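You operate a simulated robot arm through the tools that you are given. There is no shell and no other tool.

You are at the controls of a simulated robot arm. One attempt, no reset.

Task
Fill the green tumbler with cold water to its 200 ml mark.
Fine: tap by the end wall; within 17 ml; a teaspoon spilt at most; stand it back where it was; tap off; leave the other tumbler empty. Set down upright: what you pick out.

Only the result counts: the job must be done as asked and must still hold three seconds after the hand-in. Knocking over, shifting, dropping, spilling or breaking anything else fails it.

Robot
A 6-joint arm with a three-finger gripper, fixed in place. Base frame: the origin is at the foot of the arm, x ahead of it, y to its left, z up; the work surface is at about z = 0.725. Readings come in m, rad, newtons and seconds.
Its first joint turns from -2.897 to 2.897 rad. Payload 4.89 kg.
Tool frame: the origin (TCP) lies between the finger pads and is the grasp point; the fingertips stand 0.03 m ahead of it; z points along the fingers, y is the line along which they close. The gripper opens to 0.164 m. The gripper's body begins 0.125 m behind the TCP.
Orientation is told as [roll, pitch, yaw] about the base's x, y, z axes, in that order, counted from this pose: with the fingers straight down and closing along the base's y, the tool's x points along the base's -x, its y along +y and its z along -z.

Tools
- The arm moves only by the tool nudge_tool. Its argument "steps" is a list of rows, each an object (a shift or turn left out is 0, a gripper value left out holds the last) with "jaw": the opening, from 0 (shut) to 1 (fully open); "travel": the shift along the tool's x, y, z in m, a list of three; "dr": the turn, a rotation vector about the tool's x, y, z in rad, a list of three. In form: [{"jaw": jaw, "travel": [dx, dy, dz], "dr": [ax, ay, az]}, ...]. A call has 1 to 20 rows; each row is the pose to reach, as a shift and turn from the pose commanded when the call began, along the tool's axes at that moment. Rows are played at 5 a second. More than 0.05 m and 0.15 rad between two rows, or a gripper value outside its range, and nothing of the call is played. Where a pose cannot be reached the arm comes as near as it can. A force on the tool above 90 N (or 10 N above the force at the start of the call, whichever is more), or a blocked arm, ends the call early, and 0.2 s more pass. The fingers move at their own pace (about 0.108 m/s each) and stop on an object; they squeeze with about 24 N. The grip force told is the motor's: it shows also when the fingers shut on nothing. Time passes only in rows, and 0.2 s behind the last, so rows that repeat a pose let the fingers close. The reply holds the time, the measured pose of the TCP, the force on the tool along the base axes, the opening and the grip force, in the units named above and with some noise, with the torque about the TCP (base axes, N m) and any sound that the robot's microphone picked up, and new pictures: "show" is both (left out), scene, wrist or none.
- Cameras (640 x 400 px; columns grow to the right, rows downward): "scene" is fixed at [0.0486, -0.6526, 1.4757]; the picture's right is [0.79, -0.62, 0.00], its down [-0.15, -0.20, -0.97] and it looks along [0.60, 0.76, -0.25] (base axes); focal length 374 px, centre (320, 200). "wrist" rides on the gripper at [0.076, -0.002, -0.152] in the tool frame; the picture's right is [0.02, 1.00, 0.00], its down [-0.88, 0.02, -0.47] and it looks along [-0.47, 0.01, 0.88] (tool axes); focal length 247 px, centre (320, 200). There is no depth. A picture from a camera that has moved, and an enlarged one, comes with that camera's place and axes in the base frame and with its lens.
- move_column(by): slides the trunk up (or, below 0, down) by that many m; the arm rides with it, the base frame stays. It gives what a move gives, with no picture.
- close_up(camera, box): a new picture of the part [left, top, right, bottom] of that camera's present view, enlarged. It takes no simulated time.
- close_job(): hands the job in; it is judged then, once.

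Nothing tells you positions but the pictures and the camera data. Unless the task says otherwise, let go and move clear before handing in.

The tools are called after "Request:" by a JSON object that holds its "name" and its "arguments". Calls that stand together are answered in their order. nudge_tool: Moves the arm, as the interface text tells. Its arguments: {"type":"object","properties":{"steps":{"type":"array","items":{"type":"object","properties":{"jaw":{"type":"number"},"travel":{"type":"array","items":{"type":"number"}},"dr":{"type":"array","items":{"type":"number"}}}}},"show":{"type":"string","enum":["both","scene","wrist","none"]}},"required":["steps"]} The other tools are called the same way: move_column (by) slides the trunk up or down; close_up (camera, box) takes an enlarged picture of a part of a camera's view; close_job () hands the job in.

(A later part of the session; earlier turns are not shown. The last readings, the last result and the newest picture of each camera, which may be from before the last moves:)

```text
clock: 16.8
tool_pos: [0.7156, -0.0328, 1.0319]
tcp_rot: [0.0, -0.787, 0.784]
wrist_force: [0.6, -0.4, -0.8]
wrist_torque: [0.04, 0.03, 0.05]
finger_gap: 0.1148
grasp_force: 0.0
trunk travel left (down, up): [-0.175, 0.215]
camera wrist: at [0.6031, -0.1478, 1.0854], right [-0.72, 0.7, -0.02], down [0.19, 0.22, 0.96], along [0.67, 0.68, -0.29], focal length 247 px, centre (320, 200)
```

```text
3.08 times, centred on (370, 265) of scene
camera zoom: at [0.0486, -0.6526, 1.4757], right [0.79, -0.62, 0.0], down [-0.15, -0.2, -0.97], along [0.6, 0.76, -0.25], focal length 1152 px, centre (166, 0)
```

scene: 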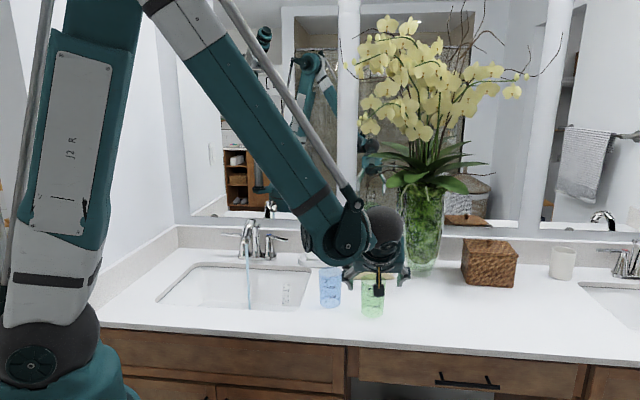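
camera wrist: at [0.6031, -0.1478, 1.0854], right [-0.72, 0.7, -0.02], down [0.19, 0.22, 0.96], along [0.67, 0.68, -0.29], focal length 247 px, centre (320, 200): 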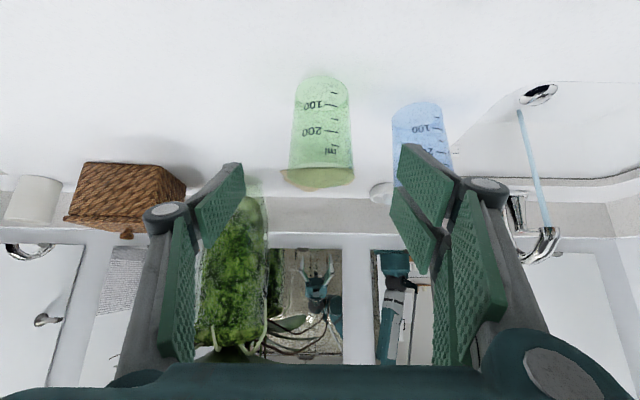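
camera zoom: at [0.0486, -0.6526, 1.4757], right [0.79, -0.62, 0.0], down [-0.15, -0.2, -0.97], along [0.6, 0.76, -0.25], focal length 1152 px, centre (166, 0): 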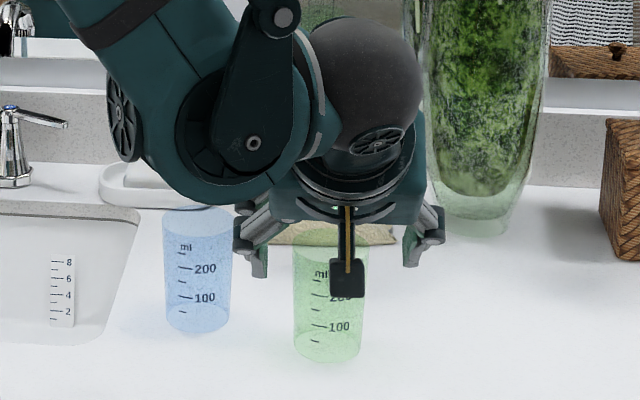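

Aligned. Moving straight in along the tool axis so the pads sit on either side of the tumbler, about 4 cm below its rim.

Request:
{"name": "nudge_tool", "arguments": {"steps": [{"jaw": 0.7, "travel": [0, 0, 0.03]}, {"travel": [0, 0, 0.06]}, {"travel": [0, 0, 0.09]}, {"travel": [0, 0, 0.118]}, {"travel": [0, 0, 0.118]}], "show": "both"}}

Request:
{"name": "close_up", "arguments": {"camera": "scene", "box": [290, 200, 450, 330]}}

```text
clock: 18.0
tool_pos: [0.7754, 0.0253, 0.9483]
tcp_rot: [-0.001, -0.785, 0.785]
wrist_force: [0.6, -0.8, 0.1]
wrist_torque: [0.02, 0.04, 0.02]
finger_gap: 0.1148
grasp_force: 0.0
trunk travel left (down, up): [-0.175, 0.215]
camera wrist: at [0.6629, -0.0892, 1.0021], right [-0.72, 0.7, -0.02], down [0.19, 0.22, 0.96], along [0.67, 0.68, -0.29], focal length 247 px, centre (320, 200)
```

scene: 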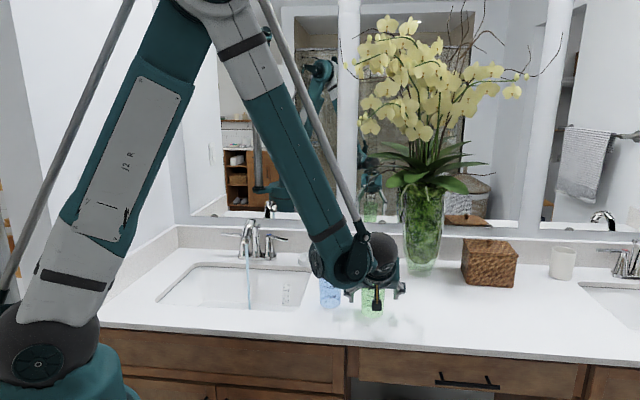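
wrist: 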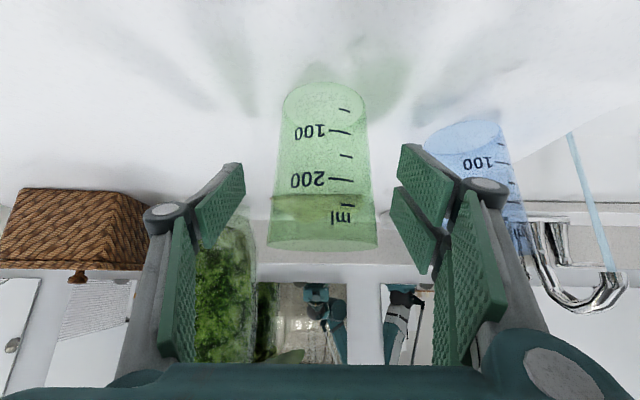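

```text
3.08 times, centred on (370, 265) of scene
camera zoom: at [0.0486, -0.6526, 1.4757], right [0.79, -0.62, 0.0], down [-0.15, -0.2, -0.97], along [0.6, 0.76, -0.25], focal length 1152 px, centre (166, 0)
```

zoom: 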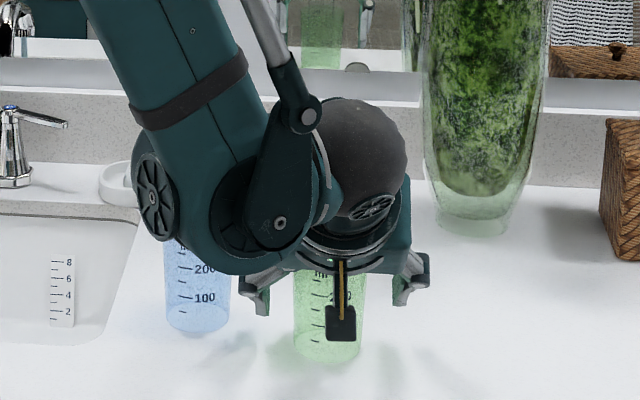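

Tumbler centred between the pads. Closing the gripper on it.

Request:
{"name": "nudge_tool", "arguments": {"steps": [{"jaw": 0.5}, {"jaw": 0.42}, {"jaw": 0.3}, {"jaw": 0.3}, {"jaw": 0.3}], "show": "both"}}

```text
clock: 19.2
tool_pos: [0.7752, 0.0261, 0.949]
tcp_rot: [0.0, -0.785, 0.785]
wrist_force: [-0.1, 0.3, -1.1]
wrist_torque: [0.0, 0.03, -0.02]
finger_gap: 0.0645
grasp_force: 24.3
trunk travel left (down, up): [-0.175, 0.215]
camera wrist: at [0.6627, -0.0894, 1.0023], right [-0.72, 0.7, -0.02], down [0.19, 0.22, 0.96], along [0.67, 0.68, -0.29], focal length 247 px, centre (320, 200)
```

scene: 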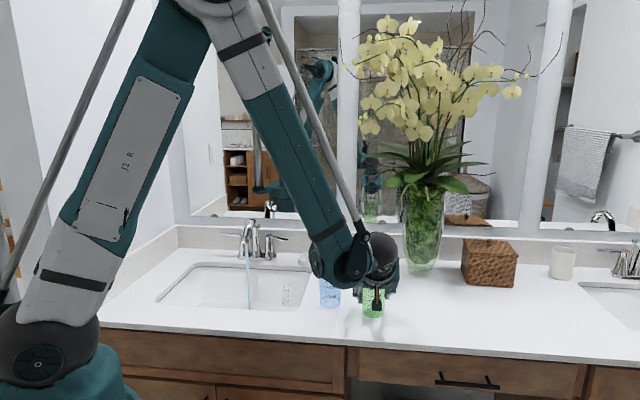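
wrist: 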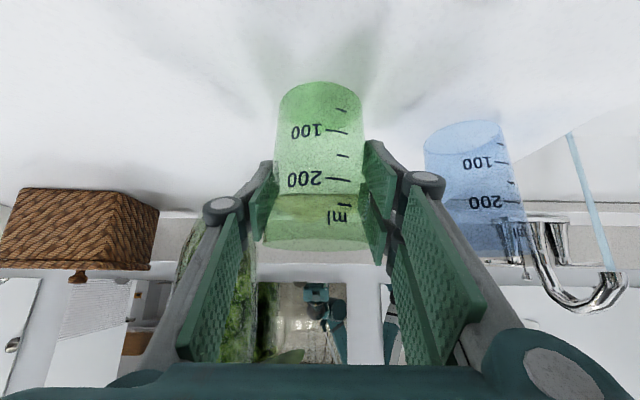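

Firm grip (gap 0.0645 m, 24 N). Grasp pose recorded as (0.775, 0.026, 0.949). Lifting straight up 15 cm so it will clear the blue tumbler.

Request:
{"name": "nudge_tool", "arguments": {"steps": [{"jaw": 0.3, "travel": [-0.0141, 0, -0.0141]}, {"travel": [-0.0354, 0, -0.0354]}, {"travel": [-0.0566, 0, -0.0566]}, {"travel": [-0.0778, 0, -0.0778]}, {"travel": [-0.099, 0, -0.099]}, {"travel": [-0.106, 0, -0.106]}, {"travel": [-0.106, 0, -0.106]}], "show": "both"}}

```text
clock: 20.8
tool_pos: [0.7728, 0.0258, 1.098]
tcp_rot: [0.0, -0.784, 0.786]
wrist_force: [-1.0, 0.1, -1.1]
wrist_torque: [-0.01, -0.02, -0.02]
finger_gap: 0.0639
grasp_force: 24.4
trunk travel left (down, up): [-0.175, 0.215]
camera wrist: at [0.6607, -0.0895, 1.1519], right [-0.72, 0.7, -0.02], down [0.19, 0.22, 0.96], along [0.67, 0.68, -0.29], focal length 247 px, centre (320, 200)
```

scene: 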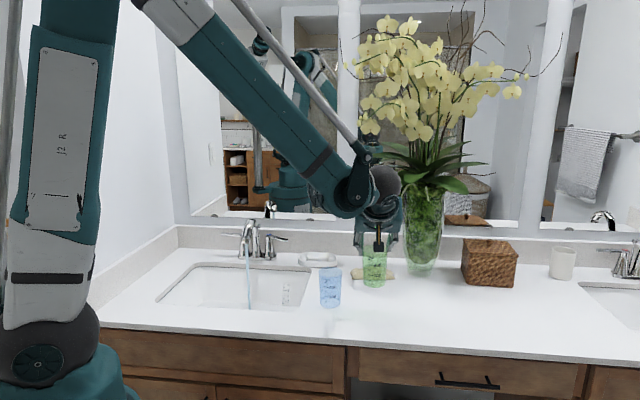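
wrist: 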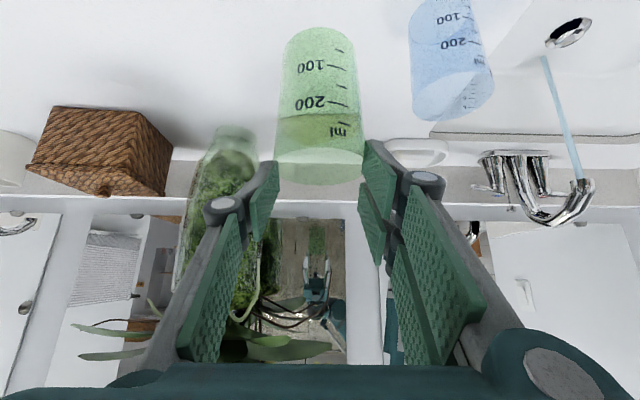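

The tumbler looks lower in the jaws than when I gripped it. I'll look closely before going on.

Request:
{"name": "close_up", "arguments": {"camera": "scene", "box": [320, 180, 440, 310]}}

Request:
{"name": "close_up", "arguments": {"camera": "wrist", "box": [200, 0, 440, 280]}}

```text
3.08 times, centred on (380, 245) of scene
camera zoom: at [0.0486, -0.6526, 1.4757], right [0.79, -0.62, 0.0], down [-0.15, -0.2, -0.97], along [0.6, 0.76, -0.25], focal length 1152 px, centre (135, 62)
```

zoom: 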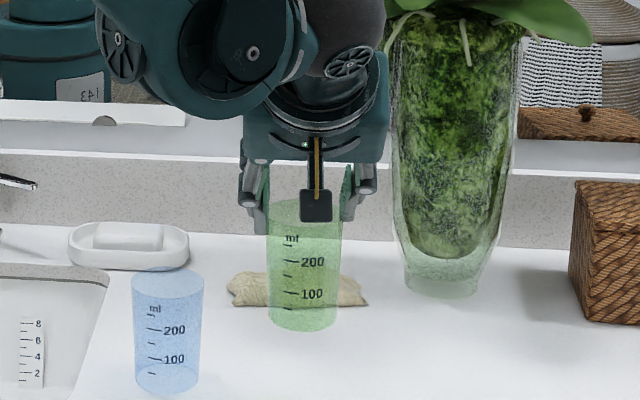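

```text
1.43 times, centred on (320, 140) of wrist
camera zoom: at [0.6607, -0.0895, 1.1519], right [-0.72, 0.7, -0.02], down [0.19, 0.22, 0.96], along [0.67, 0.68, -0.29], focal length 353 px, centre (320, 286)
```

zoom: 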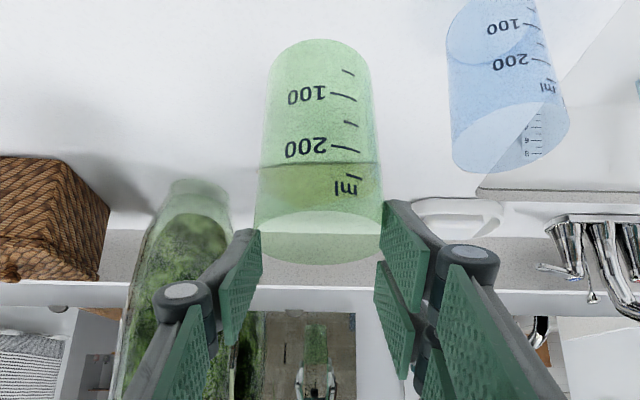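

The tumbler slid about 5 cm down in the jaws during the lift, so the hold near the rim is weak. I'll lower it straight back to the counter at the same spot right away, then regrip more securely.

Request:
{"name": "nudge_tool", "arguments": {"steps": [{"jaw": 0.3, "travel": [0.0283, 0, 0.0283]}, {"travel": [0.0495, 0, 0.0495]}, {"travel": [0.0615, 0, 0.0615]}], "show": "both"}}

Request:
{"name": "close_up", "arguments": {"camera": "scene", "box": [320, 200, 440, 330]}}

Request:
{"name": "close_up", "arguments": {"camera": "wrist", "box": [200, 0, 440, 280]}}

```text
clock: 21.6
tool_pos: [0.7729, 0.0256, 1.0124]
tcp_rot: [0.0, -0.786, 0.784]
wrist_force: [0.6, -0.1, -0.1]
wrist_torque: [-0.06, -0.01, -0.05]
finger_gap: 0.0639
grasp_force: 24.3
trunk travel left (down, up): [-0.175, 0.215]
camera wrist: at [0.6603, -0.0891, 1.0653], right [-0.72, 0.7, -0.02], down [0.19, 0.22, 0.96], along [0.67, 0.68, -0.29], focal length 247 px, centre (320, 200)
```

scene: 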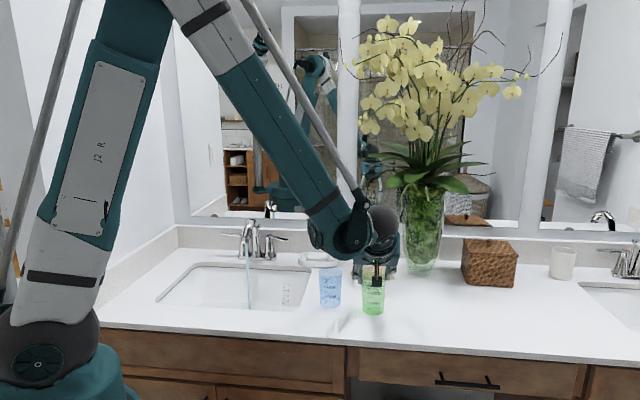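
wrist: 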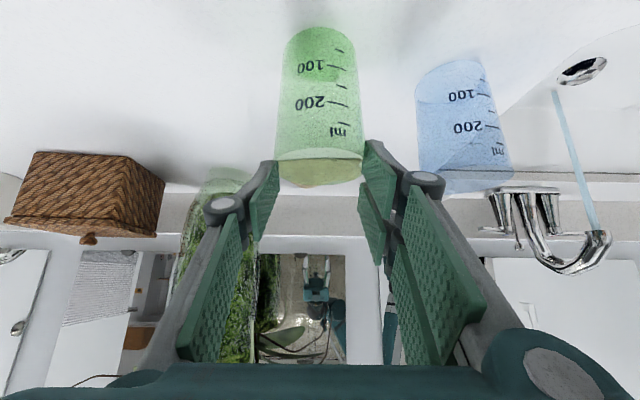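

```text
3.08 times, centred on (380, 265) of scene
camera zoom: at [0.0486, -0.6526, 1.4757], right [0.79, -0.62, 0.0], down [-0.15, -0.2, -0.97], along [0.6, 0.76, -0.25], focal length 1152 px, centre (135, 0)
```

zoom: 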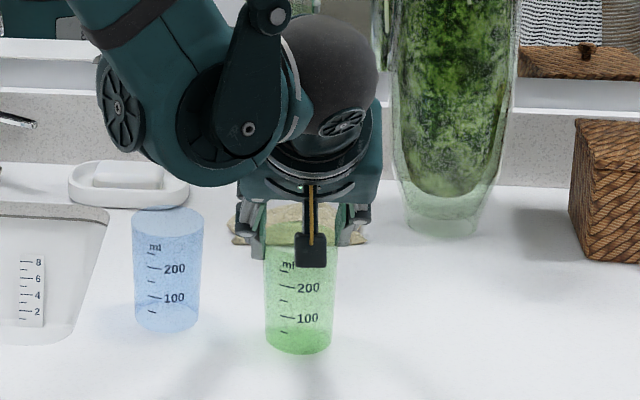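

```text
1.43 times, centred on (320, 140) of wrist
camera zoom: at [0.6603, -0.0891, 1.0653], right [-0.72, 0.7, -0.02], down [0.19, 0.22, 0.96], along [0.67, 0.68, -0.29], focal length 353 px, centre (320, 286)
```

zoom: 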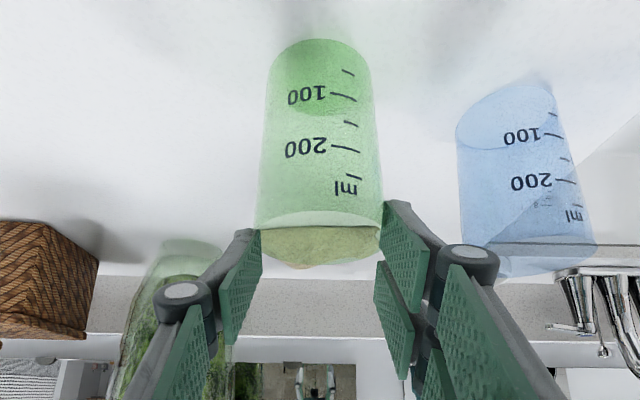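

No further slip while lowering; the tumbler is upright and only a few millimetres above the counter. I'll ease it down in small steps until the wrist force shows contact.

Request:
{"name": "nudge_tool", "arguments": {"steps": [{"jaw": 0.3, "travel": [0.0014, 0, 0.0014]}, {"travel": [0.0028, 0, 0.0028]}, {"travel": [0.0028, 0, 0.0028]}], "show": "wrist"}}

Request:
{"name": "close_up", "arguments": {"camera": "scene", "box": [340, 270, 410, 325]}}

```text
clock: 22.4
tool_pos: [0.773, 0.0268, 1.0088]
tcp_rot: [0.0, -0.785, 0.784]
wrist_force: [1.4, -1.7, 12.7]
wrist_torque: [0.3, -0.27, -0.05]
finger_gap: 0.0642
grasp_force: 23.8
trunk travel left (down, up): [-0.175, 0.215]
camera wrist: at [0.6608, -0.0891, 1.0617], right [-0.72, 0.7, -0.02], down [0.19, 0.22, 0.96], along [0.67, 0.68, -0.29], focal length 247 px, centre (320, 200)
```

wrist: 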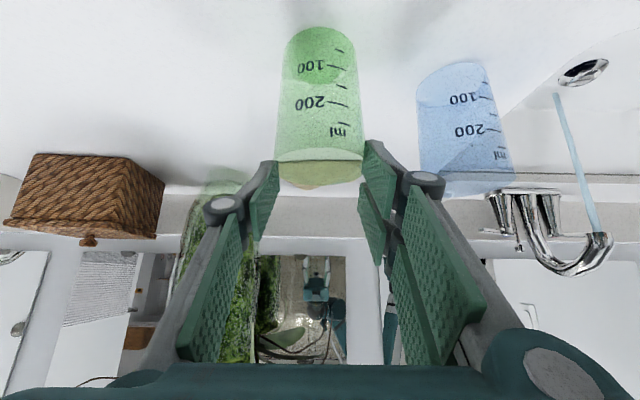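

```text
7.27 times, centred on (375, 298) of scene
camera zoom: at [0.0486, -0.6526, 1.4757], right [0.79, -0.62, 0.0], down [-0.15, -0.2, -0.97], along [0.6, 0.76, -0.25], focal length 2722 px, centre (-80, -509)
```

zoom: 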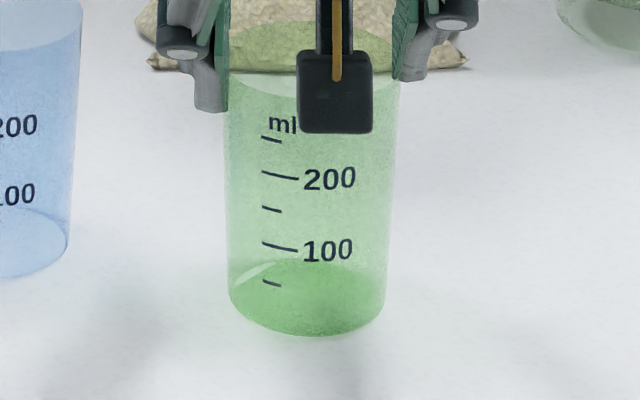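

The grip carried 12.7 N on contact, so it now stands firmly on the counter. I'll open, slide the open jaws down around it, tilt the hand flatter (60°) and regrip lower.

Request:
{"name": "nudge_tool", "arguments": {"steps": [{"jaw": 0.4, "travel": [-0.0014, 0, -0.0014]}, {"jaw": 0.65, "travel": [-0.0014, 0, -0.0014]}, {"jaw": 0.65, "travel": [-0.0014, 0, -0.0014]}], "show": "both"}}

Request:
{"name": "close_up", "arguments": {"camera": "scene", "box": [340, 270, 410, 325]}}

```text
clock: 23.2
tool_pos: [0.7727, 0.0262, 1.0105]
tcp_rot: [0.001, -0.786, 0.785]
wrist_force: [0.2, -0.6, 0.4]
wrist_torque: [0.0, -0.03, -0.02]
finger_gap: 0.1063
grasp_force: 0.1
trunk travel left (down, up): [-0.175, 0.215]
camera wrist: at [0.6607, -0.0893, 1.0635], right [-0.72, 0.7, -0.02], down [0.19, 0.22, 0.96], along [0.67, 0.68, -0.29], focal length 247 px, centre (320, 200)
```

scene: 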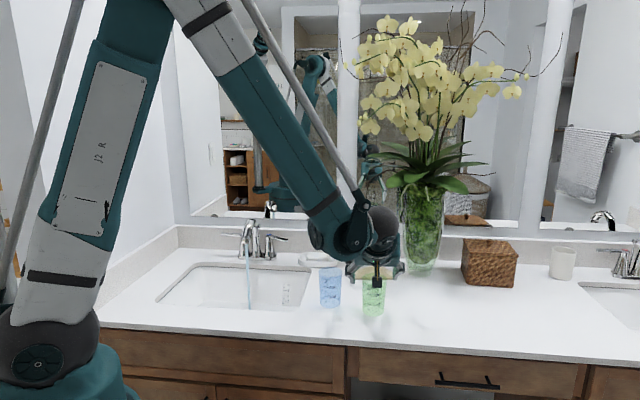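
wrist: 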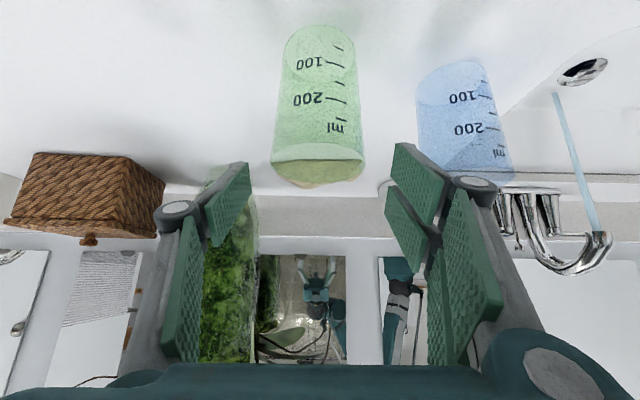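

```text
7.27 times, centred on (375, 298) of scene
camera zoom: at [0.0486, -0.6526, 1.4757], right [0.79, -0.62, 0.0], down [-0.15, -0.2, -0.97], along [0.6, 0.76, -0.25], focal length 2722 px, centre (-80, -509)
```

zoom: 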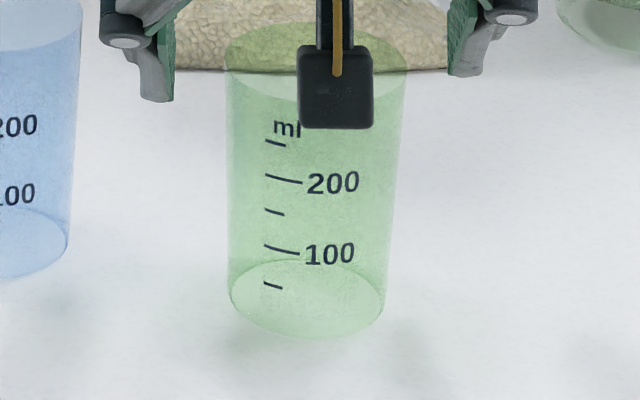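

The tumbler stands upright, roughly 8 mm further back than it began, which I'll correct when I set it down for good. Moving the open jaws down around its middle and flattening the tilt to 60°.

Request:
{"name": "nudge_tool", "arguments": {"steps": [{"jaw": 0.65, "travel": [0.0145, -0.0007, 0.0184]}, {"travel": [0.0289, -0.0014, 0.0369]}, {"travel": [0.0413, -0.002, 0.0527]}, {"travel": [0.0413, -0.002, 0.0527], "dr": [0, -0.13, 0]}, {"travel": [0.0413, -0.002, 0.0527], "dr": [0, -0.26, 0]}, {"travel": [0.0413, -0.002, 0.0527], "dr": [0, -0.26, 0]}], "show": "both"}}

Request:
{"name": "close_up", "arguments": {"camera": "wrist", "box": [200, 40, 440, 280]}}

Request:
{"name": "close_up", "arguments": {"camera": "scene", "box": [320, 230, 430, 330]}}

```text
clock: 24.6
tool_pos: [0.7815, 0.0312, 0.9432]
tcp_rot: [0.0, -1.046, 0.786]
wrist_force: [0.1, 0.6, -0.2]
wrist_torque: [0.01, 0.02, 0.02]
finger_gap: 0.1064
grasp_force: 0.0
trunk travel left (down, up): [-0.175, 0.215]
camera wrist: at [0.6627, -0.0903, 0.9535], right [-0.71, 0.7, -0.02], down [0.01, 0.04, 1.0], along [0.7, 0.71, -0.03], focal length 247 px, centre (320, 200)
```

scene: 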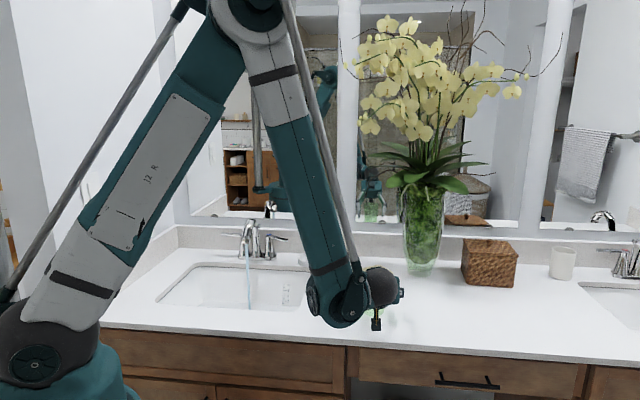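
wrist: 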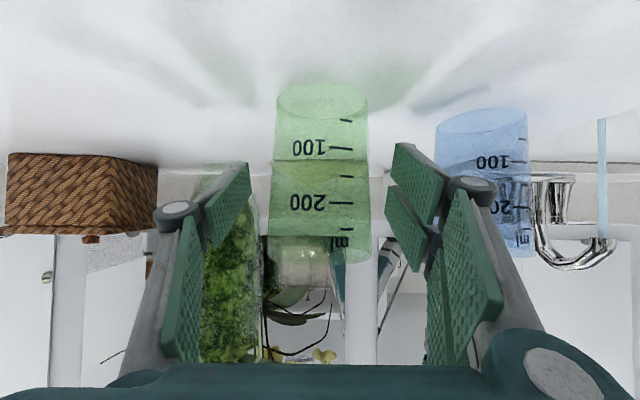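

```text
1.67 times, centred on (320, 160) of wrist
camera zoom: at [0.6627, -0.0903, 0.9535], right [-0.71, 0.7, -0.02], down [0.01, 0.04, 1.0], along [0.7, 0.71, -0.03], focal length 412 px, centre (320, 267)
```

zoom: 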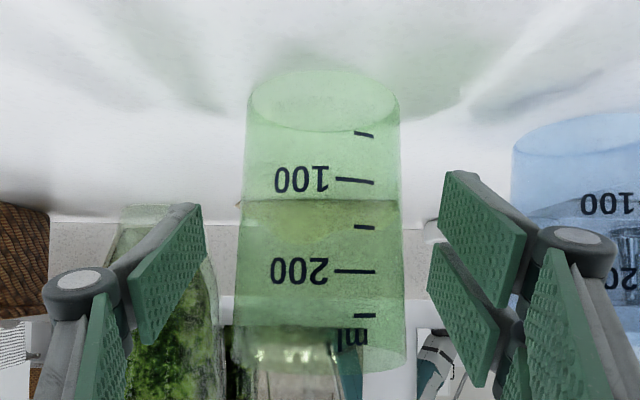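

```text
4.00 times, centred on (375, 280) of scene
camera zoom: at [0.0486, -0.6526, 1.4757], right [0.79, -0.62, 0.0], down [-0.15, -0.2, -0.97], along [0.6, 0.76, -0.25], focal length 1497 px, centre (100, -120)
```

zoom: 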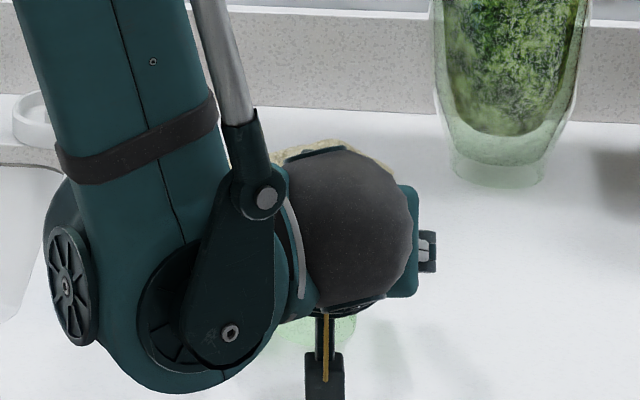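

The hand now looks at the tumbler almost horizontally, with the scale facing the wrist camera. Closing, then a 1 cm test lift to check for slip.

Request:
{"name": "nudge_tool", "arguments": {"steps": [{"jaw": 0.45}, {"jaw": 0.3}, {"jaw": 0.2}, {"jaw": 0.2}, {"jaw": 0.2}], "show": "wrist"}}

Request:
{"name": "close_up", "arguments": {"camera": "wrist", "box": [200, 40, 440, 280]}}

Request:
{"name": "nudge_tool", "arguments": {"steps": [{"jaw": 0.2, "travel": [-0.0026, 0, -0.0015]}, {"travel": [-0.0052, 0, -0.003]}, {"travel": [-0.0087, 0, -0.005]}, {"travel": [-0.0087, 0, -0.005]}], "show": "wrist"}}

Request:
{"name": "close_up", "arguments": {"camera": "wrist", "box": [200, 40, 440, 280]}}

```text
clock: 25.8
tool_pos: [0.7813, 0.0303, 0.9432]
tcp_rot: [0.0, -1.046, 0.786]
wrist_force: [0.1, -0.2, -0.1]
wrist_torque: [0.01, 0.01, 0.0]
finger_gap: 0.0636
grasp_force: 23.4
trunk travel left (down, up): [-0.175, 0.215]
camera wrist: at [0.6626, -0.0903, 0.9538], right [-0.71, 0.7, -0.02], down [0.01, 0.04, 1.0], along [0.7, 0.71, -0.03], focal length 247 px, centre (320, 200)
```

wrist: 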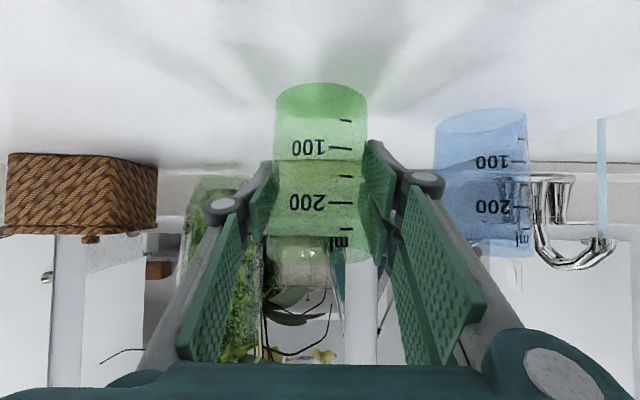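

```text
1.67 times, centred on (320, 160) of wrist
camera zoom: at [0.6626, -0.0903, 0.9538], right [-0.71, 0.7, -0.02], down [0.01, 0.04, 1.0], along [0.7, 0.71, -0.03], focal length 412 px, centre (320, 267)
```

zoom: 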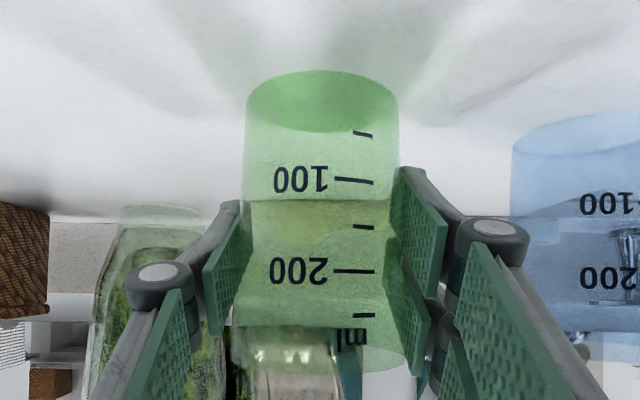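

```text
clock: 26.8
tool_pos: [0.7813, 0.0324, 0.9544]
tcp_rot: [-0.001, -1.047, 0.786]
wrist_force: [0.3, 0.2, -1.7]
wrist_torque: [0.02, 0.01, -0.01]
finger_gap: 0.0636
grasp_force: 23.5
trunk travel left (down, up): [-0.175, 0.215]
camera wrist: at [0.6624, -0.0902, 0.9643], right [-0.71, 0.7, -0.02], down [0.01, 0.04, 1.0], along [0.7, 0.71, -0.03], focal length 247 px, centre (320, 200)
```

wrist: 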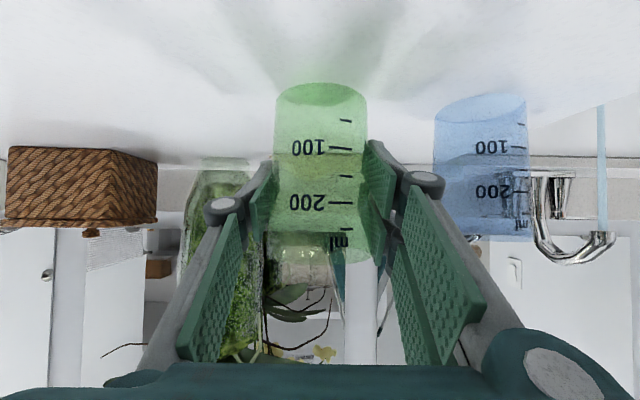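

```text
1.67 times, centred on (320, 160) of wrist
camera zoom: at [0.6624, -0.0902, 0.9643], right [-0.71, 0.7, -0.02], down [0.01, 0.04, 1.0], along [0.7, 0.71, -0.03], focal length 412 px, centre (320, 267)
```

zoom: 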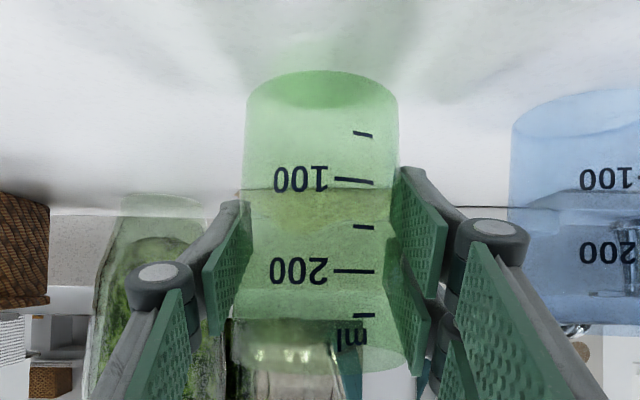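

No slip this time: the marks stay fixed in the view. I'll keep lifting gently, with smaller steps, and check again.

Request:
{"name": "nudge_tool", "arguments": {"steps": [{"jaw": 0.2, "travel": [-0.0043, 0, -0.0025]}, {"travel": [-0.013, 0, -0.0075]}, {"travel": [-0.0217, 0, -0.0125]}, {"travel": [-0.0303, 0, -0.0175]}, {"travel": [-0.039, 0, -0.0225]}, {"travel": [-0.0433, 0, -0.025]}, {"travel": [-0.0433, 0, -0.025]}], "show": "wrist"}}

Request:
{"name": "close_up", "arguments": {"camera": "wrist", "box": [200, 40, 440, 280]}}

```text
clock: 28.4
tool_pos: [0.7809, 0.0296, 1.0055]
tcp_rot: [-0.002, -1.045, 0.785]
wrist_force: [-0.6, -0.4, -0.5]
wrist_torque: [-0.05, -0.02, 0.03]
finger_gap: 0.0637
grasp_force: 23.9
trunk travel left (down, up): [-0.175, 0.215]
camera wrist: at [0.6626, -0.0912, 1.0142], right [-0.71, 0.7, -0.02], down [0.01, 0.04, 1.0], along [0.7, 0.71, -0.03], focal length 247 px, centre (320, 200)
```

wrist: 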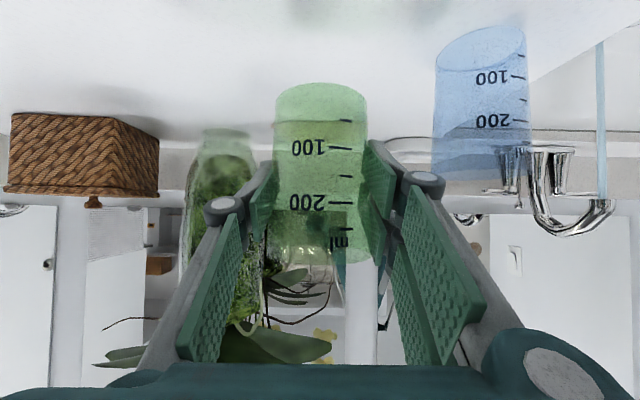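

```text
1.67 times, centred on (320, 160) of wrist
camera zoom: at [0.6626, -0.0912, 1.0142], right [-0.71, 0.7, -0.02], down [0.01, 0.04, 1.0], along [0.7, 0.71, -0.03], focal length 412 px, centre (320, 267)
```

zoom: 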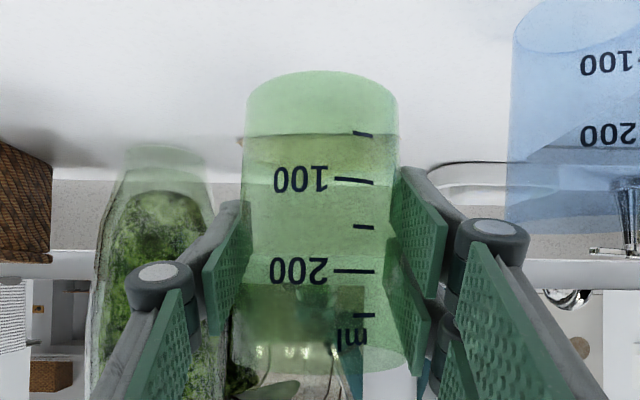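

Still no slip after 6 cm. I'll lift 10 cm more to clear the blue tumbler and carry the green one across to above the sink, in front of the stream.

Request:
{"name": "nudge_tool", "arguments": {"steps": [{"jaw": 0.2, "travel": [-0.0087, 0, -0.005]}, {"travel": [-0.026, 0, -0.015]}, {"travel": [-0.0433, 0, -0.025]}, {"travel": [-0.0606, 0, -0.035]}, {"travel": [-0.0779, 0, -0.045]}, {"travel": [-0.0866, 0, -0.05]}, {"travel": [-0.0877, 0.009, -0.0481]}, {"travel": [-0.0909, 0.0358, -0.0426]}, {"travel": [-0.0957, 0.0762, -0.0342]}, {"travel": [-0.101, 0.121, -0.025]}, {"travel": [-0.1064, 0.1658, -0.0157]}, {"travel": [-0.1117, 0.2106, -0.0064]}, {"travel": [-0.1171, 0.2554, 0.0028]}, {"travel": [-0.1224, 0.3002, 0.0121]}, {"travel": [-0.1278, 0.345, 0.0214]}, {"travel": [-0.1326, 0.3853, 0.0297]}, {"travel": [-0.1369, 0.4211, 0.0371]}, {"travel": [-0.1393, 0.4413, 0.0413]}, {"travel": [-0.1401, 0.448, 0.0427]}, {"travel": [-0.1401, 0.448, 0.0427]}], "show": "both"}}

Request:
{"name": "close_up", "arguments": {"camera": "wrist", "box": [200, 40, 440, 280]}}

Request:
{"name": "close_up", "arguments": {"camera": "scene", "box": [190, 200, 330, 320]}}

```text
clock: 32.6
tool_pos: [0.5384, 0.4217, 1.1016]
tcp_rot: [0.001, -1.046, 0.787]
wrist_force: [0.3, -0.5, 0.1]
wrist_torque: [0.0, 0.02, -0.04]
finger_gap: 0.0639
grasp_force: 23.9
trunk travel left (down, up): [-0.175, 0.215]
camera wrist: at [0.4203, 0.3009, 1.1124], right [-0.71, 0.7, -0.02], down [0.01, 0.04, 1.0], along [0.7, 0.71, -0.03], focal length 247 px, centre (320, 200)
```

scene: 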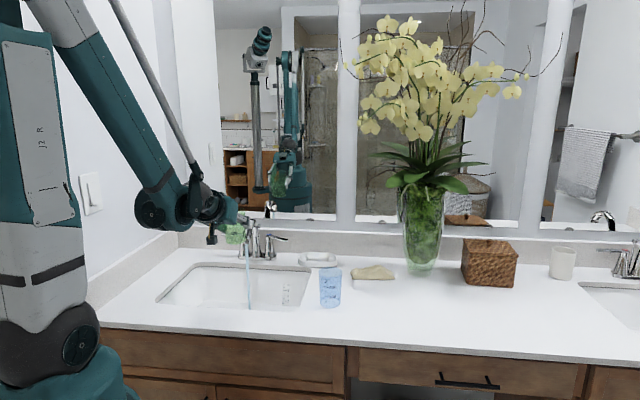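
wrist: 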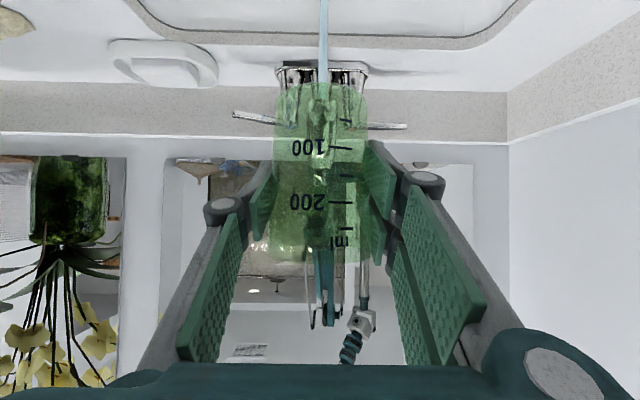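

```text
1.67 times, centred on (320, 160) of wrist
camera zoom: at [0.4203, 0.3009, 1.1124], right [-0.71, 0.7, -0.02], down [0.01, 0.04, 1.0], along [0.7, 0.71, -0.03], focal length 412 px, centre (320, 267)
```

zoom: 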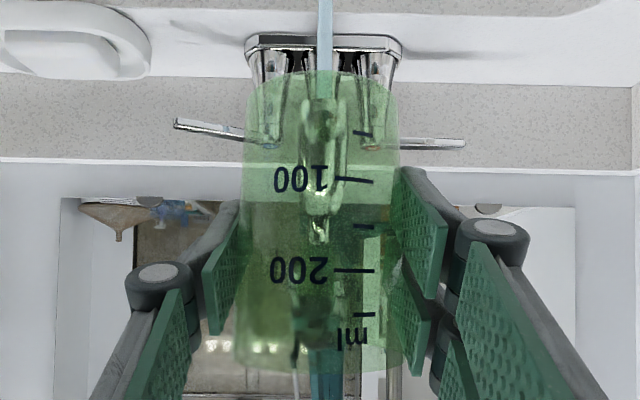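

```text
3.33 times, centred on (260, 260) of scene
camera zoom: at [0.0486, -0.6526, 1.4757], right [0.79, -0.62, 0.0], down [-0.15, -0.2, -0.97], along [0.6, 0.76, -0.25], focal length 1247 px, centre (520, 0)
```

zoom: 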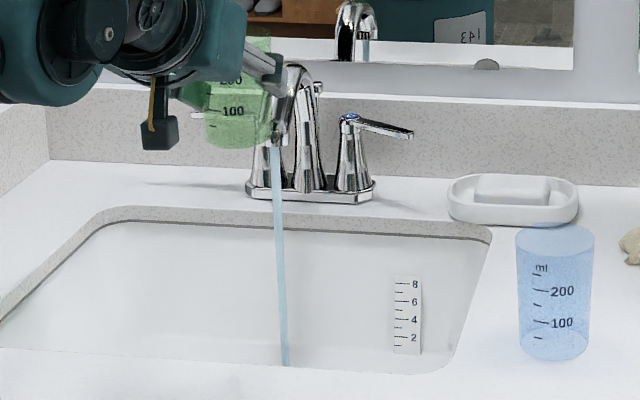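

The grip is holding and the stream lines up with the tumbler's centre. I'll lower it into the basin in front of the stream, with the rim about 2 cm below the spout outlet.

Request:
{"name": "nudge_tool", "arguments": {"steps": [{"jaw": 0.2, "travel": [0.0087, 0, 0.005]}, {"travel": [0.0346, 0, 0.02]}, {"travel": [0.0649, 0, 0.0375]}, {"travel": [0.0953, 0, 0.055]}, {"travel": [0.1256, 0, 0.0725]}, {"travel": [0.1472, 0, 0.085]}, {"travel": [0.1559, 0, 0.09]}, {"travel": [0.1581, 0, 0.0913]}, {"travel": [0.1581, 0, 0.0913]}], "show": "both"}}

Request:
{"name": "close_up", "arguments": {"camera": "wrist", "box": [200, 40, 440, 280]}}

Request:
{"name": "close_up", "arguments": {"camera": "scene", "box": [190, 200, 330, 320]}}

```text
clock: 34.6
tool_pos: [0.5585, 0.437, 1.0009]
tcp_rot: [0.0, -1.044, 0.785]
wrist_force: [-0.2, -0.5, -0.6]
wrist_torque: [0.01, 0.0, -0.04]
finger_gap: 0.0639
grasp_force: 23.7
out of reach, approached as far as the arm can: row 4, 5, 6, 7, 8, 9
trunk travel left (down, up): [-0.175, 0.215]
camera wrist: at [0.4398, 0.3159, 1.0123], right [-0.72, 0.7, -0.02], down [0.01, 0.04, 1.0], along [0.7, 0.71, -0.04], focal length 247 px, centre (320, 200)
```

scene: 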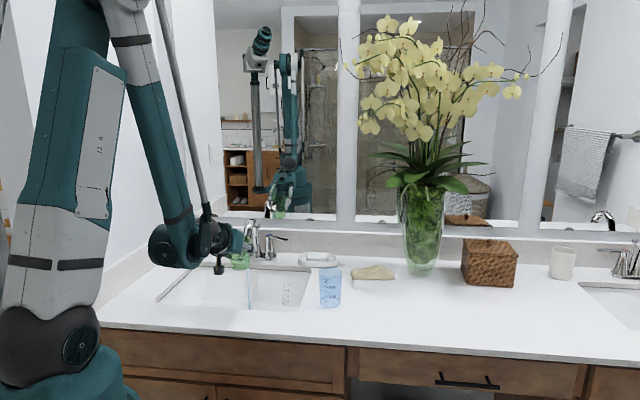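
wrist: 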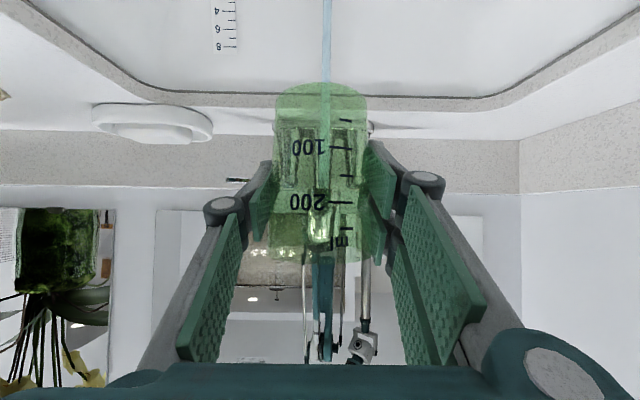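

```text
1.67 times, centred on (320, 160) of wrist
camera zoom: at [0.4398, 0.3159, 1.0123], right [-0.72, 0.7, -0.02], down [0.01, 0.04, 1.0], along [0.7, 0.71, -0.04], focal length 412 px, centre (320, 267)
```

zoom: 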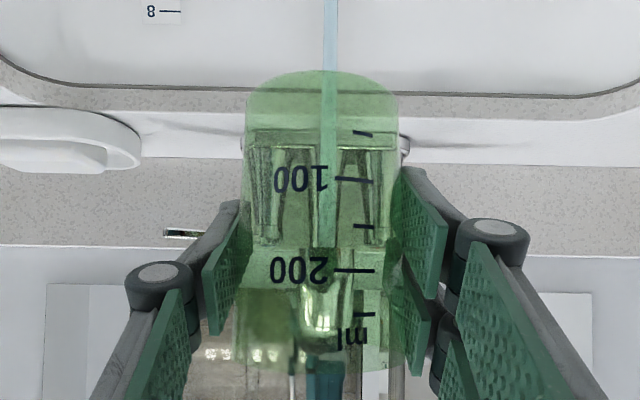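

```text
3.33 times, centred on (260, 260) of scene
camera zoom: at [0.0486, -0.6526, 1.4757], right [0.79, -0.62, 0.0], down [-0.15, -0.2, -0.97], along [0.6, 0.76, -0.25], focal length 1247 px, centre (520, 0)
```

zoom: 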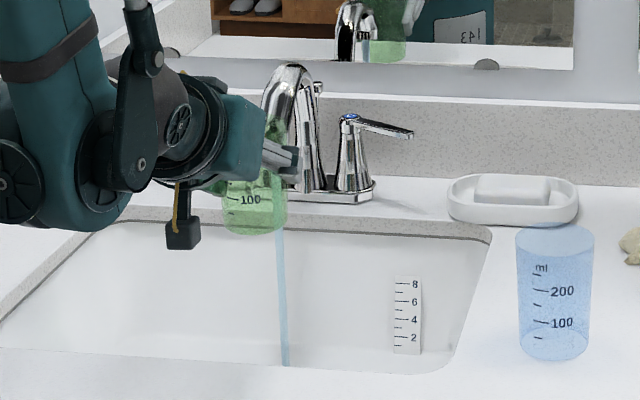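

The arm can't fold that low from its present trunk height, and it stopped at z ≈ 1.00. The trunk has 17.5 cm of downward travel, so I'll lower it in two parts and check clearances.

Request:
{"name": "move_column", "arguments": {"by": -0.05}}

```text
clock: 35.5
tool_pos: [0.5578, 0.4375, 0.9515]
tcp_rot: [0.0, -1.042, 0.784]
wrist_force: [0.2, 0.6, -0.8]
wrist_torque: [0.02, 0.05, 0.02]
finger_gap: 0.0636
grasp_force: 24.3
trunk travel left (down, up): [-0.125, 0.265]
```

Tracking well. Lowering the trunk the remaining bit to put the rim just under outlet height.

Request:
{"name": "move_column", "arguments": {"by": -0.035}}

Request:
{"name": "nudge_tool", "arguments": {"steps": [{"jaw": 0.2}], "show": "both"}}

Request:
{"name": "close_up", "arguments": {"camera": "wrist", "box": [200, 40, 440, 280]}}

Request:
{"name": "close_up", "arguments": {"camera": "scene", "box": [150, 200, 310, 320]}}

```text
clock: 36.3
tool_pos: [0.5581, 0.4389, 0.9157]
tcp_rot: [0.0, -1.041, 0.787]
wrist_force: [-0.3, -0.3, -1.2]
wrist_torque: [-0.02, 0.02, -0.01]
finger_gap: 0.064
grasp_force: 23.8
trunk travel left (down, up): [-0.09, 0.3]
```

```text
clock: 36.7
tool_pos: [0.558, 0.4376, 0.9168]
tcp_rot: [0.001, -1.042, 0.785]
wrist_force: [0.3, -0.4, 0.1]
wrist_torque: [0.02, 0.0, -0.01]
finger_gap: 0.0639
grasp_force: 24.2
trunk travel left (down, up): [-0.09, 0.3]
camera wrist: at [0.4401, 0.3162, 0.9272], right [-0.72, 0.7, -0.02], down [0.01, 0.04, 1.0], along [0.7, 0.71, -0.04], focal length 247 px, centre (320, 200)
```

scene: 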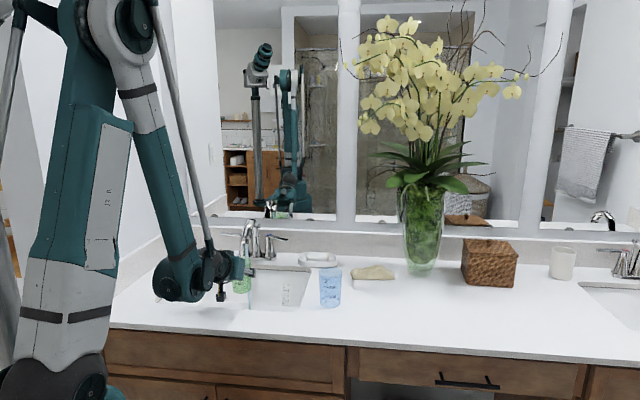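
wrist: 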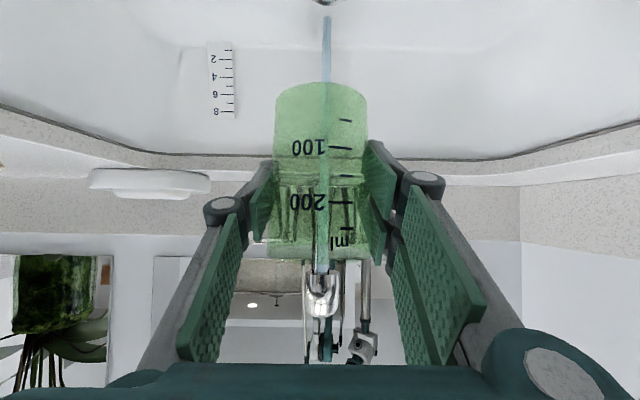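

```text
1.67 times, centred on (320, 160) of wrist
camera zoom: at [0.4401, 0.3162, 0.9272], right [-0.72, 0.7, -0.02], down [0.01, 0.04, 1.0], along [0.7, 0.71, -0.04], focal length 412 px, centre (320, 267)
```

zoom: 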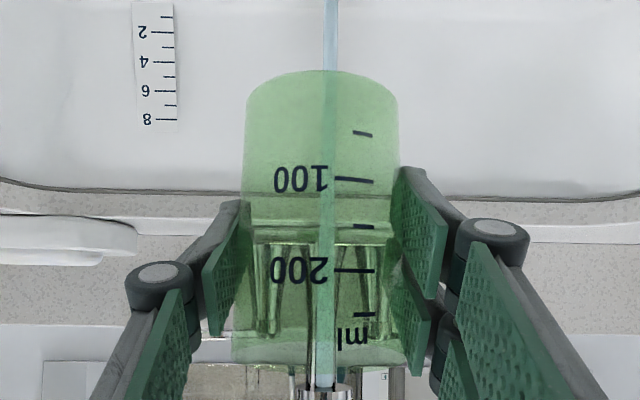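

```text
3.33 times, centred on (230, 260) of scene
camera zoom: at [0.0486, -0.6526, 1.4757], right [0.79, -0.62, 0.0], down [-0.15, -0.2, -0.97], along [0.6, 0.76, -0.25], focal length 1247 px, centre (620, 0)
```

zoom: 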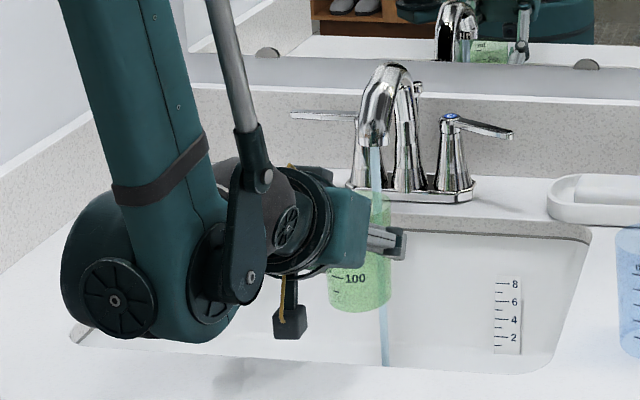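

Rim is now at z ≈ 0.96, about 3 cm under the outlet, and the stream is 9 cm ahead. Time only passes during rows, so I can slide the tumbler under the stream and read the level between short calls.

Request:
{"name": "nudge_tool", "arguments": {"steps": [{"jaw": 0.2, "travel": [-0.007, 0.0055, 0.0121]}, {"travel": [-0.0232, 0.0055, 0.0402]}, {"travel": [-0.0395, 0.0055, 0.0684]}, {"travel": [-0.0465, 0.0055, 0.0805]}], "show": "both"}}

Request:
{"name": "close_up", "arguments": {"camera": "wrist", "box": [200, 40, 440, 280]}}

Request:
{"name": "close_up", "arguments": {"camera": "scene", "box": [150, 200, 310, 320]}}

```text
clock: 37.7
tool_pos: [0.6186, 0.5075, 0.9155]
tcp_rot: [-0.002, -1.04, 0.785]
wrist_force: [-0.7, -1.1, -0.6]
wrist_torque: [0.01, 0.02, 0.01]
finger_gap: 0.064
grasp_force: 23.5
trunk travel left (down, up): [-0.09, 0.3]
camera wrist: at [0.5009, 0.3859, 0.927], right [-0.71, 0.7, -0.02], down [0.01, 0.04, 1.0], along [0.7, 0.71, -0.04], focal length 247 px, centre (320, 200)
```

scene: 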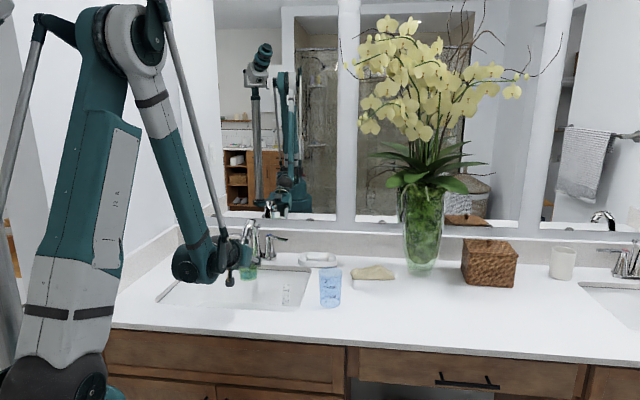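
wrist: 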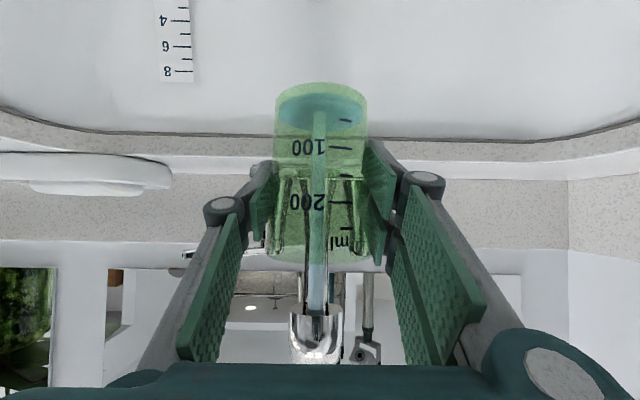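

```text
1.67 times, centred on (320, 160) of wrist
camera zoom: at [0.5009, 0.3859, 0.927], right [-0.71, 0.7, -0.02], down [0.01, 0.04, 1.0], along [0.7, 0.71, -0.04], focal length 412 px, centre (320, 267)
```

zoom: 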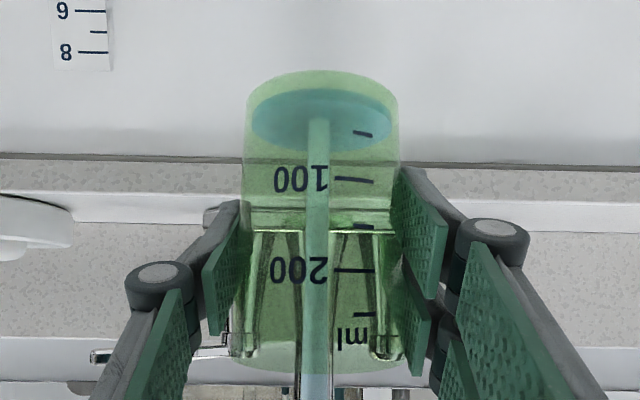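

```text
3.33 times, centred on (230, 260) of scene
camera zoom: at [0.0486, -0.6526, 1.4757], right [0.79, -0.62, 0.0], down [-0.15, -0.2, -0.97], along [0.6, 0.76, -0.25], focal length 1247 px, centre (620, 0)
```

zoom: 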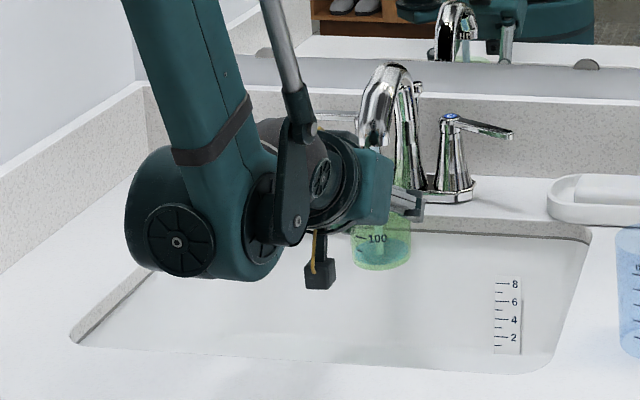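

Water is entering the tumbler, just a thin layer so far. I'll hold position for about a second and read the level again.

Request:
{"name": "nudge_tool", "arguments": {"steps": [{"jaw": 0.2}, {"jaw": 0.2}, {"jaw": 0.2}, {"jaw": 0.2}], "show": "wrist"}}

Request:
{"name": "close_up", "arguments": {"camera": "wrist", "box": [200, 40, 440, 280]}}

```text
clock: 38.7
tool_pos: [0.6191, 0.5071, 0.9157]
tcp_rot: [-0.001, -1.042, 0.785]
wrist_force: [-0.4, 0.6, -0.3]
wrist_torque: [0.04, -0.03, 0.01]
finger_gap: 0.0641
grasp_force: 24.3
trunk travel left (down, up): [-0.09, 0.3]
camera wrist: at [0.501, 0.3859, 0.9268], right [-0.72, 0.7, -0.02], down [0.01, 0.04, 1.0], along [0.7, 0.71, -0.04], focal length 247 px, centre (320, 200)
```

wrist: 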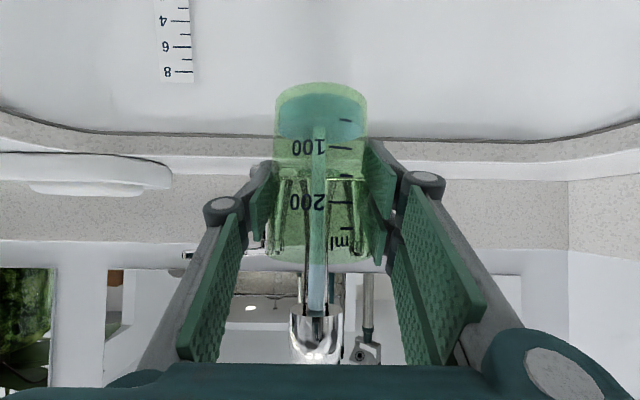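

```text
1.67 times, centred on (320, 160) of wrist
camera zoom: at [0.501, 0.3859, 0.9268], right [-0.72, 0.7, -0.02], down [0.01, 0.04, 1.0], along [0.7, 0.71, -0.04], focal length 412 px, centre (320, 267)
```

zoom: 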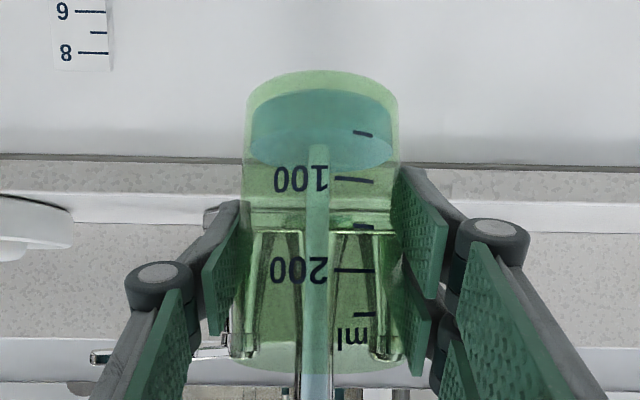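

Request:
{"name": "close_up", "arguments": {"camera": "wrist", "box": [265, 75, 375, 155]}}

```text
5.00 times, centred on (320, 115) of wrist
camera zoom: at [0.501, 0.3859, 0.9268], right [-0.72, 0.7, -0.02], down [0.01, 0.04, 1.0], along [0.7, 0.71, -0.04], focal length 1235 px, centre (320, 625)
```

zoom: 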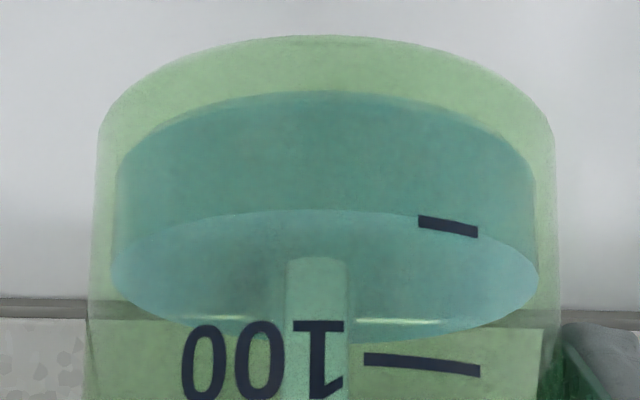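

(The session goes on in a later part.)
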